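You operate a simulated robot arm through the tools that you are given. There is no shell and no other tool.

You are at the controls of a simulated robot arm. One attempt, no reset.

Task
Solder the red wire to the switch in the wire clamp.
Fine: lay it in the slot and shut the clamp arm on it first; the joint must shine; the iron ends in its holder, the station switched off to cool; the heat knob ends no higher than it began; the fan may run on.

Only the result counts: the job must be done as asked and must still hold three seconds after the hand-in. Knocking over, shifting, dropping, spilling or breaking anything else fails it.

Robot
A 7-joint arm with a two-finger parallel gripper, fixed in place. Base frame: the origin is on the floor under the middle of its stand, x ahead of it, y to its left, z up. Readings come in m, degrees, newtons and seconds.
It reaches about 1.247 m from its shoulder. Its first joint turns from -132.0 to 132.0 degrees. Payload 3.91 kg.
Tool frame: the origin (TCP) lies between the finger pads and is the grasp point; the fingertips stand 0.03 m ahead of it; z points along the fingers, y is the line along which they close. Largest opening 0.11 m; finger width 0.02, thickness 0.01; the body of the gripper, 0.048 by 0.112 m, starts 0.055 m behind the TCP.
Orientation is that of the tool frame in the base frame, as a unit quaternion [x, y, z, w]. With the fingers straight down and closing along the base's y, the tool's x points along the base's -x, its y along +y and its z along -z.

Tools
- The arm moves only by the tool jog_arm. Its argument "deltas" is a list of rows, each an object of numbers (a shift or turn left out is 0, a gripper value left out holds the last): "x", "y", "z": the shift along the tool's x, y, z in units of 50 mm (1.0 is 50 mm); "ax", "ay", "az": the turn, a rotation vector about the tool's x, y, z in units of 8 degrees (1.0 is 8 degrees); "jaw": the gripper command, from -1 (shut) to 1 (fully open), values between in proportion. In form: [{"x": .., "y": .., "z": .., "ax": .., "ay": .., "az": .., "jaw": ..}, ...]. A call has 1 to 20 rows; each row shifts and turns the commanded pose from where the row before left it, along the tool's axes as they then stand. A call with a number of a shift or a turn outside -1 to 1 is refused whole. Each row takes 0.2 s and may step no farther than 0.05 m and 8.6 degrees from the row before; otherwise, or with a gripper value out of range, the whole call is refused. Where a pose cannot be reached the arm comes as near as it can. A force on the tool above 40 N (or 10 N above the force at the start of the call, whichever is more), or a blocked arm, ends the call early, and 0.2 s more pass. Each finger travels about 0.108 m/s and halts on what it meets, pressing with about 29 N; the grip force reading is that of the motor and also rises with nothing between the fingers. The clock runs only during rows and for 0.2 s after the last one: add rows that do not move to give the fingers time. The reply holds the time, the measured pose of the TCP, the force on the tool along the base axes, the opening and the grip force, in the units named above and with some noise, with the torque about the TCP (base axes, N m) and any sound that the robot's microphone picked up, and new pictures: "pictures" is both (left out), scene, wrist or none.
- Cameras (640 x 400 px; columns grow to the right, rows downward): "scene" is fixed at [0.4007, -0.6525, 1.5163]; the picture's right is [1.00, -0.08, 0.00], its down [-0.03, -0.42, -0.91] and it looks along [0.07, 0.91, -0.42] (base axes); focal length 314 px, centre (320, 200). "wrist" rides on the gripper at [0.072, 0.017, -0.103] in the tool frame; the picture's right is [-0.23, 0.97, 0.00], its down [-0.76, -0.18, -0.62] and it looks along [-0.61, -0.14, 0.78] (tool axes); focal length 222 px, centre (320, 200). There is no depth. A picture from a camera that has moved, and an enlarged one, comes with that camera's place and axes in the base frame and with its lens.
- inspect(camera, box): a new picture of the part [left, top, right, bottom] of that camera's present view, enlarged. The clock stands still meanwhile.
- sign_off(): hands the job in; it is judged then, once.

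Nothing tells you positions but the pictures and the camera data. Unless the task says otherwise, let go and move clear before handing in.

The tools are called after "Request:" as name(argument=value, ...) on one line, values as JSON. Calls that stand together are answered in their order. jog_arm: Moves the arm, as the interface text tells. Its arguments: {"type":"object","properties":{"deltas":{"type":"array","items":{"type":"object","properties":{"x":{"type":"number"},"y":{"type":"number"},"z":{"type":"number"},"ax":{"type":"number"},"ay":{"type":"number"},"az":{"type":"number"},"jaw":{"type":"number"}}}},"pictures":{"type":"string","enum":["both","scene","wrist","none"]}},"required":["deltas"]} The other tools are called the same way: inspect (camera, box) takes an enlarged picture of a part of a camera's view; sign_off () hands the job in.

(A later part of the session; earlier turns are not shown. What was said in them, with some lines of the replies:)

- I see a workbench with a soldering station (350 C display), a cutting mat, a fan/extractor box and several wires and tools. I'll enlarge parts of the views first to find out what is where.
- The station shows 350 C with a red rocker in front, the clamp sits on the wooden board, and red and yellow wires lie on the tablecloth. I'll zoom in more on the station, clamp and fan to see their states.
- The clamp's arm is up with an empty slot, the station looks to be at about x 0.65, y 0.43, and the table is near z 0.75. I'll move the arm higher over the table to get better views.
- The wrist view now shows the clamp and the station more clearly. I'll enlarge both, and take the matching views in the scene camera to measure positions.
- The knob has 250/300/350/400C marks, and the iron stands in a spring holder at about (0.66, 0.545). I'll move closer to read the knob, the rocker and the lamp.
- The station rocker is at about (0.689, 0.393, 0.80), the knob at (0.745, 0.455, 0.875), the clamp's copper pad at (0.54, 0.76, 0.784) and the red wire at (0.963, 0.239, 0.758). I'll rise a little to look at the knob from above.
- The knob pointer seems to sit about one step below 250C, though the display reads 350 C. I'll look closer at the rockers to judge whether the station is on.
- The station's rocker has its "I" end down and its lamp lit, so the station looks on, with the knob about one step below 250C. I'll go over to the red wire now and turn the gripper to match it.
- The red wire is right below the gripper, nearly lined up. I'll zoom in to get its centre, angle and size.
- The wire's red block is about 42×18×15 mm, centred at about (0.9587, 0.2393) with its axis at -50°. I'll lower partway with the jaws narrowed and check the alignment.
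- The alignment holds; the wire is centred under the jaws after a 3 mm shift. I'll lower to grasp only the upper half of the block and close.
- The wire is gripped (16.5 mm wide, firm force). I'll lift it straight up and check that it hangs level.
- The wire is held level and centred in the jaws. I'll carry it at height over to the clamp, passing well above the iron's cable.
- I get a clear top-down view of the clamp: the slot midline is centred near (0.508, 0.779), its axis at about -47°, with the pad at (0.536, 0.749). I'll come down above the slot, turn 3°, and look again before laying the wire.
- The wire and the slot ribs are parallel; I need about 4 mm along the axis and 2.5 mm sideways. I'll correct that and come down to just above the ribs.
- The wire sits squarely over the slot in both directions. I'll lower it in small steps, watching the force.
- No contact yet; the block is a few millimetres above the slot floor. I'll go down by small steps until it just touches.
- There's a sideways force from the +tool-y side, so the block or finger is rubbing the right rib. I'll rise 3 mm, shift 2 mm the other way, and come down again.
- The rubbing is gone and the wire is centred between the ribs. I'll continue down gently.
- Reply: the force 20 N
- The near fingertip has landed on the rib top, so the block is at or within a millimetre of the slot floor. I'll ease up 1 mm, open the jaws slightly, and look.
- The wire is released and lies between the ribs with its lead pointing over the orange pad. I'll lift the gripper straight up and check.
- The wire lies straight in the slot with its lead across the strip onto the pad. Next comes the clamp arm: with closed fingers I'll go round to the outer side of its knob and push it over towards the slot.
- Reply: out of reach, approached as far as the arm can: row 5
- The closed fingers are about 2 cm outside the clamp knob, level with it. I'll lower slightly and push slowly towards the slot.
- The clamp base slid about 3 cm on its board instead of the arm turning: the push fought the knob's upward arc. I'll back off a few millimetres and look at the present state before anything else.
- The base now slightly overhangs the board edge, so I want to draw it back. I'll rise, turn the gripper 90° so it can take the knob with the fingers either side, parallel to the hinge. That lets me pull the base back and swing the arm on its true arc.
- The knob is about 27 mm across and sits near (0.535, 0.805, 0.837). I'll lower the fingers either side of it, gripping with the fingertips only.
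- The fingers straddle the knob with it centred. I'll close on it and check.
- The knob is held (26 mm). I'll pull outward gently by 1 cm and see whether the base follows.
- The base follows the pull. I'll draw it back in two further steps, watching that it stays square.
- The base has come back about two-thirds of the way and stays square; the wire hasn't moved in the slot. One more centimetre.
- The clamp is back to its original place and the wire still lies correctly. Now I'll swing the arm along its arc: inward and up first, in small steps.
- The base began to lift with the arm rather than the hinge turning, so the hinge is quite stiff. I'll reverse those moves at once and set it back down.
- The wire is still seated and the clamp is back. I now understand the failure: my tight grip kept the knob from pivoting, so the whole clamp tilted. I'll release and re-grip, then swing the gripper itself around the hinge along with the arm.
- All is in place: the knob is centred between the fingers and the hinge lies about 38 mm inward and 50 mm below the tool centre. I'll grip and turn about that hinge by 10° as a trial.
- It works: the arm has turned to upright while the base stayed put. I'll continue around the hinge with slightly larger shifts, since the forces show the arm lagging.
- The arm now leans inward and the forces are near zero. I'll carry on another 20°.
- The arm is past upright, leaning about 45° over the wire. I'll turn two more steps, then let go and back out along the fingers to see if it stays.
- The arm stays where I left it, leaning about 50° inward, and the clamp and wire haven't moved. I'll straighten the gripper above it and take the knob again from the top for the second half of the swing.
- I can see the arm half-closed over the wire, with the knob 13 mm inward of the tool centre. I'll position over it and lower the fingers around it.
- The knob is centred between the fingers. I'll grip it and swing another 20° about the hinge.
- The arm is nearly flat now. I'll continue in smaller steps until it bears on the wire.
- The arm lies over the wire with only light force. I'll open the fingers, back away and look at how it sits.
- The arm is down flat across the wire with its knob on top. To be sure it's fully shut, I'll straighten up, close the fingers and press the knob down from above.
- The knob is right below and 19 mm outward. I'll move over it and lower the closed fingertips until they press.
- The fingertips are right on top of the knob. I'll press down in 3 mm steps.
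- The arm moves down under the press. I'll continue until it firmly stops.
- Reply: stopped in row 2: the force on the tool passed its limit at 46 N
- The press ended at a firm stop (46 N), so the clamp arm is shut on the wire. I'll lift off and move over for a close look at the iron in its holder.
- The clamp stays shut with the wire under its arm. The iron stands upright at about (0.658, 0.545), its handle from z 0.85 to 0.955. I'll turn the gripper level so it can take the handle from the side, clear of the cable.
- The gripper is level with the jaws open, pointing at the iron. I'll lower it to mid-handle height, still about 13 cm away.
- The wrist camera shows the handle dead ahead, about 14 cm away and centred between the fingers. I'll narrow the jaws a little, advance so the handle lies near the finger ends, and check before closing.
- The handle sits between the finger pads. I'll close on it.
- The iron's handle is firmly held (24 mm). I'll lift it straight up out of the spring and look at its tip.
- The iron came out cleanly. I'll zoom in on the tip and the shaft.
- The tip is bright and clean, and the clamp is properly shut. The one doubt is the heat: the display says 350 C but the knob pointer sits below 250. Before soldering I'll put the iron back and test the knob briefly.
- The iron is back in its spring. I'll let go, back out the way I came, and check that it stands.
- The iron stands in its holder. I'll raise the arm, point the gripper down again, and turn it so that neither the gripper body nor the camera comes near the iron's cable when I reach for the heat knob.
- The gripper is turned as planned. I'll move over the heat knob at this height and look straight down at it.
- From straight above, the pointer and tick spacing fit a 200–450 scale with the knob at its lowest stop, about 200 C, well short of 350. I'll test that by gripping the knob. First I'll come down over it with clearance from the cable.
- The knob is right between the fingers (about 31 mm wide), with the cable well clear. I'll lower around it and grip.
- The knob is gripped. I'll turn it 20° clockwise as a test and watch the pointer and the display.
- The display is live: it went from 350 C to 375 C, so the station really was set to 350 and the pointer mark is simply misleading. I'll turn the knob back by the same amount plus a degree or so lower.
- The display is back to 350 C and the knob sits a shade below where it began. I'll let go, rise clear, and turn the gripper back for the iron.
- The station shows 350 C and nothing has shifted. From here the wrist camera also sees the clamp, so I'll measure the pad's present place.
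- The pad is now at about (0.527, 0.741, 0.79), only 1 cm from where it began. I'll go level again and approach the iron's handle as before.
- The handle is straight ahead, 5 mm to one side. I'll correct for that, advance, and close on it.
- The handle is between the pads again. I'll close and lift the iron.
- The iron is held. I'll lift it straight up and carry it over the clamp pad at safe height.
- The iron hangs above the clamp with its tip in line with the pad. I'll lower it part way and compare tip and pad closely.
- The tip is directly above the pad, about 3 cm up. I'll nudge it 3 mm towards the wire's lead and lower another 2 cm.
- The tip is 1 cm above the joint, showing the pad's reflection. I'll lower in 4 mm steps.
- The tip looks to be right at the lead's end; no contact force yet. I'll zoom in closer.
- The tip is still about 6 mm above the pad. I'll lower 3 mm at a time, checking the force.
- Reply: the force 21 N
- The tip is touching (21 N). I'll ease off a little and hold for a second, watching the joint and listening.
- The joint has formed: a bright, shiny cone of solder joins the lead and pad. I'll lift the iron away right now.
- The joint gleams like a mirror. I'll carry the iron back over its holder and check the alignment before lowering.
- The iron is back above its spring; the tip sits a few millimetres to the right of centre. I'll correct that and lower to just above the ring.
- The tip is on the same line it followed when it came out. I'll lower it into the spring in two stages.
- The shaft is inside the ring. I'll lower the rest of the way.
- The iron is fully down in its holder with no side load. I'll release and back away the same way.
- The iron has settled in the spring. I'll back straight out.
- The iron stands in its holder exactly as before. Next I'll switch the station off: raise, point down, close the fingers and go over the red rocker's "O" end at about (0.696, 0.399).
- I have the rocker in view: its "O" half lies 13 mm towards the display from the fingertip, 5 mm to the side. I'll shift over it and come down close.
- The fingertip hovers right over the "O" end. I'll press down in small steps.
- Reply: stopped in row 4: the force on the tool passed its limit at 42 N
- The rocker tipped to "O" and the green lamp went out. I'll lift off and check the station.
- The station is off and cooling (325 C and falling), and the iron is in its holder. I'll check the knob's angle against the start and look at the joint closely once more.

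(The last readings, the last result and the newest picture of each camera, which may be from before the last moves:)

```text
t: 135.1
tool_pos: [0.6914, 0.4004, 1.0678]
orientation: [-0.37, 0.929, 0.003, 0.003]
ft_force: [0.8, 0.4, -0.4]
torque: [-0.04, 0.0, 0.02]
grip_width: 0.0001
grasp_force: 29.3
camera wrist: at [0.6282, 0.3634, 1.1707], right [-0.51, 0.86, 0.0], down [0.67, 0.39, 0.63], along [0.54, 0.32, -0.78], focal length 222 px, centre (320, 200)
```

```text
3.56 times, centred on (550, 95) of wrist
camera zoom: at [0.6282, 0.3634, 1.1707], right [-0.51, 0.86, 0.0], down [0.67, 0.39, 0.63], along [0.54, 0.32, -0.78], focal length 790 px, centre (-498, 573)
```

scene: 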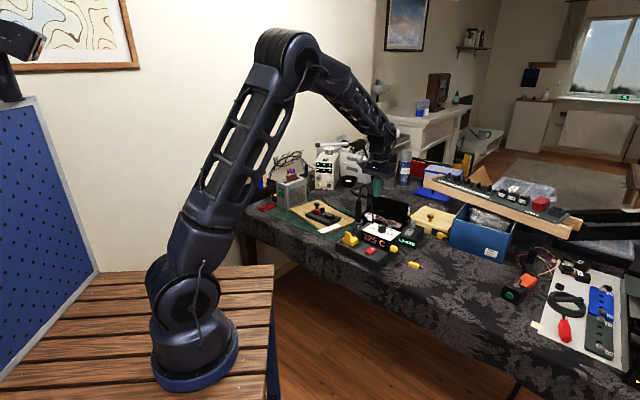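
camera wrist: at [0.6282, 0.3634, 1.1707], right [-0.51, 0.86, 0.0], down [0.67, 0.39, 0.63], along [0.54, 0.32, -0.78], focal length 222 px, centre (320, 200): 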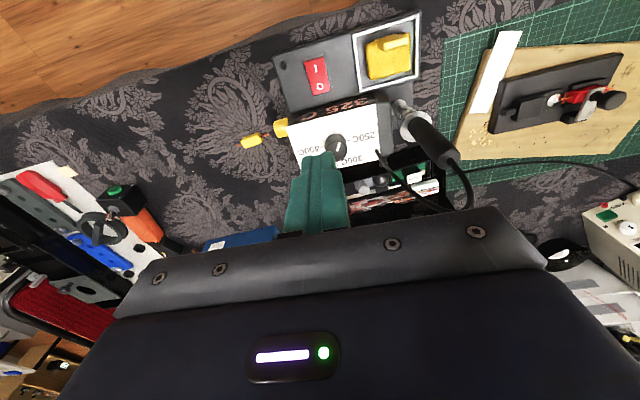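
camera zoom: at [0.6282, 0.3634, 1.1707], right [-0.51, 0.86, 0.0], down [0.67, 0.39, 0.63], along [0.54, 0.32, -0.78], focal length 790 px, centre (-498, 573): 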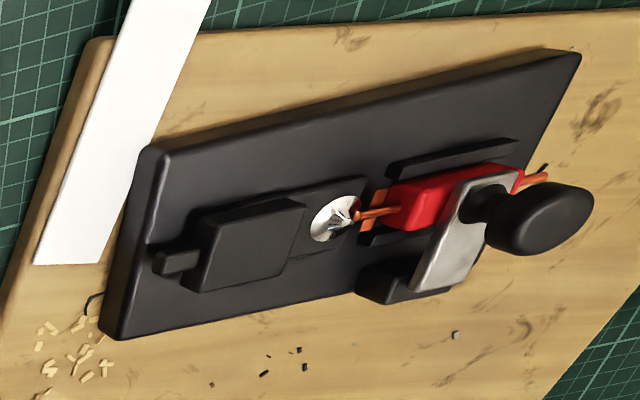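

The knob is where it started, the joint is bright, and the iron is in its holder. I'll check that the white card and other items are untouched, then move the arm clear.

Request:
inspect(camera="scene", box=[295, 190, 375, 240])

Request:
jog_arm(deltas=[{"z": -0.9}, {"z": -0.9}, {"x": 0.9}, {"x": 0.9}, {"x": 0.9}, {"x": 0.9}, {}, {}, {}, {}, {}], pictures="scene")

Request:
inspect(camera="scene", box=[300, 170, 420, 260])

```text
8.00 times, centred on (335, 215) of scene
camera zoom: at [0.4007, -0.6525, 1.5163], right [1.0, -0.08, 0.0], down [-0.03, -0.42, -0.91], along [0.07, 0.91, -0.42], focal length 2512 px, centre (200, 80)
```

zoom: 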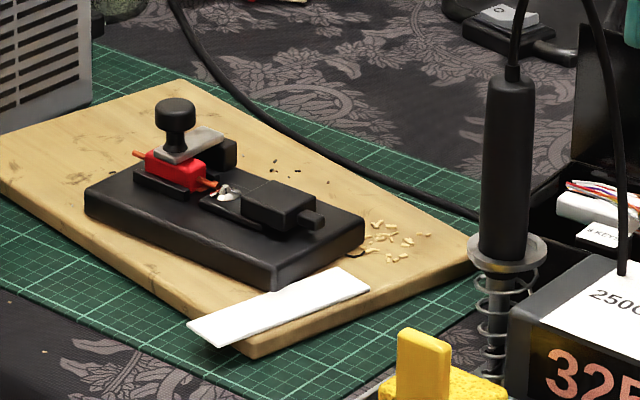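

```text
t: 137.5
tool_pos: [0.5609, 0.2801, 1.1555]
orientation: [-0.37, 0.929, 0.002, 0.003]
ft_force: [-0.6, 0.1, 0.7]
torque: [-0.03, 0.0, 0.03]
grip_width: 0.0
grasp_force: 29.2
```

scene: 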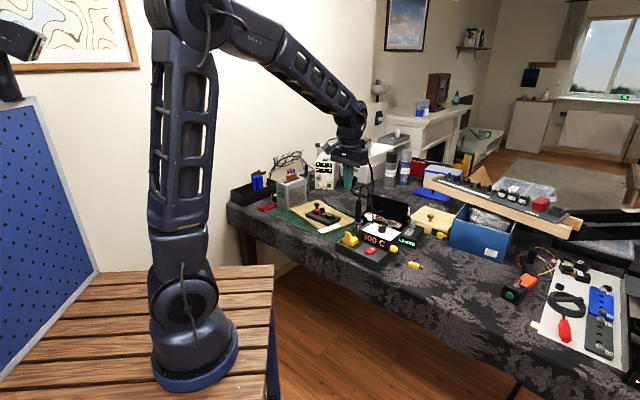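

```text
4.44 times, centred on (360, 215) of scene
camera zoom: at [0.4007, -0.6525, 1.5163], right [1.0, -0.08, 0.0], down [-0.03, -0.42, -0.91], along [0.07, 0.91, -0.42], focal length 1395 px, centre (142, 133)
```

zoom: 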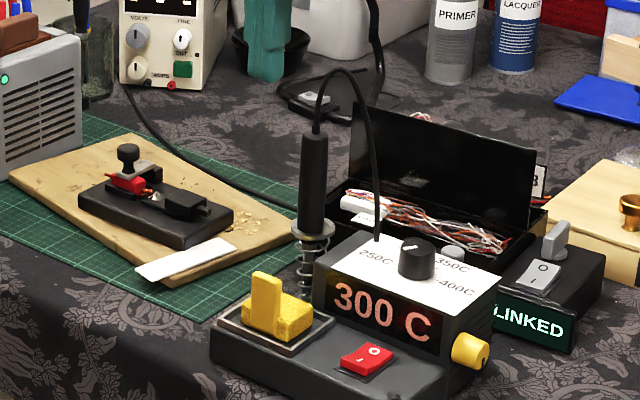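

The joint between the red wire and the switch shines and the clamp arm is shut on the wire. The iron is in its holder, the station is off and cooling (300 C and falling), and the heat knob is no higher than at the start. The card and the other items haven't moved; only the clamp sits about 1 cm from where it began. The arm is clear, so I'm handing the job in.

Request:
sign_off()

```text
The job is handed in.
```

The red wire is soldered to the switch in the wire clamp, and the joint shines. I've handed the job in but haven't seen the verdict.

- **Wire and clamp:** the wire lies in the slot, and I shut the clamp arm on it before soldering.
- **Iron and station:** the iron is back in its holder. The station is off, and its display had dropped to 300 C when I last looked.
- **Heat knob:** its pointer looked wrong next to the 350 C on the display, so I turned it up briefly, to 375 C. I then turned it back to a degree or two below where it started.
- **Clamp position:** while I was closing the arm, the clamp slid about 3 cm across its board and tilted slightly. I pulled it back, but it drifted again as the arm closed and now sits about 1 cm from where it began.

In the final pictures nothing else on the bench appears to have moved. I left the fan as it was; its lamp is still lit.
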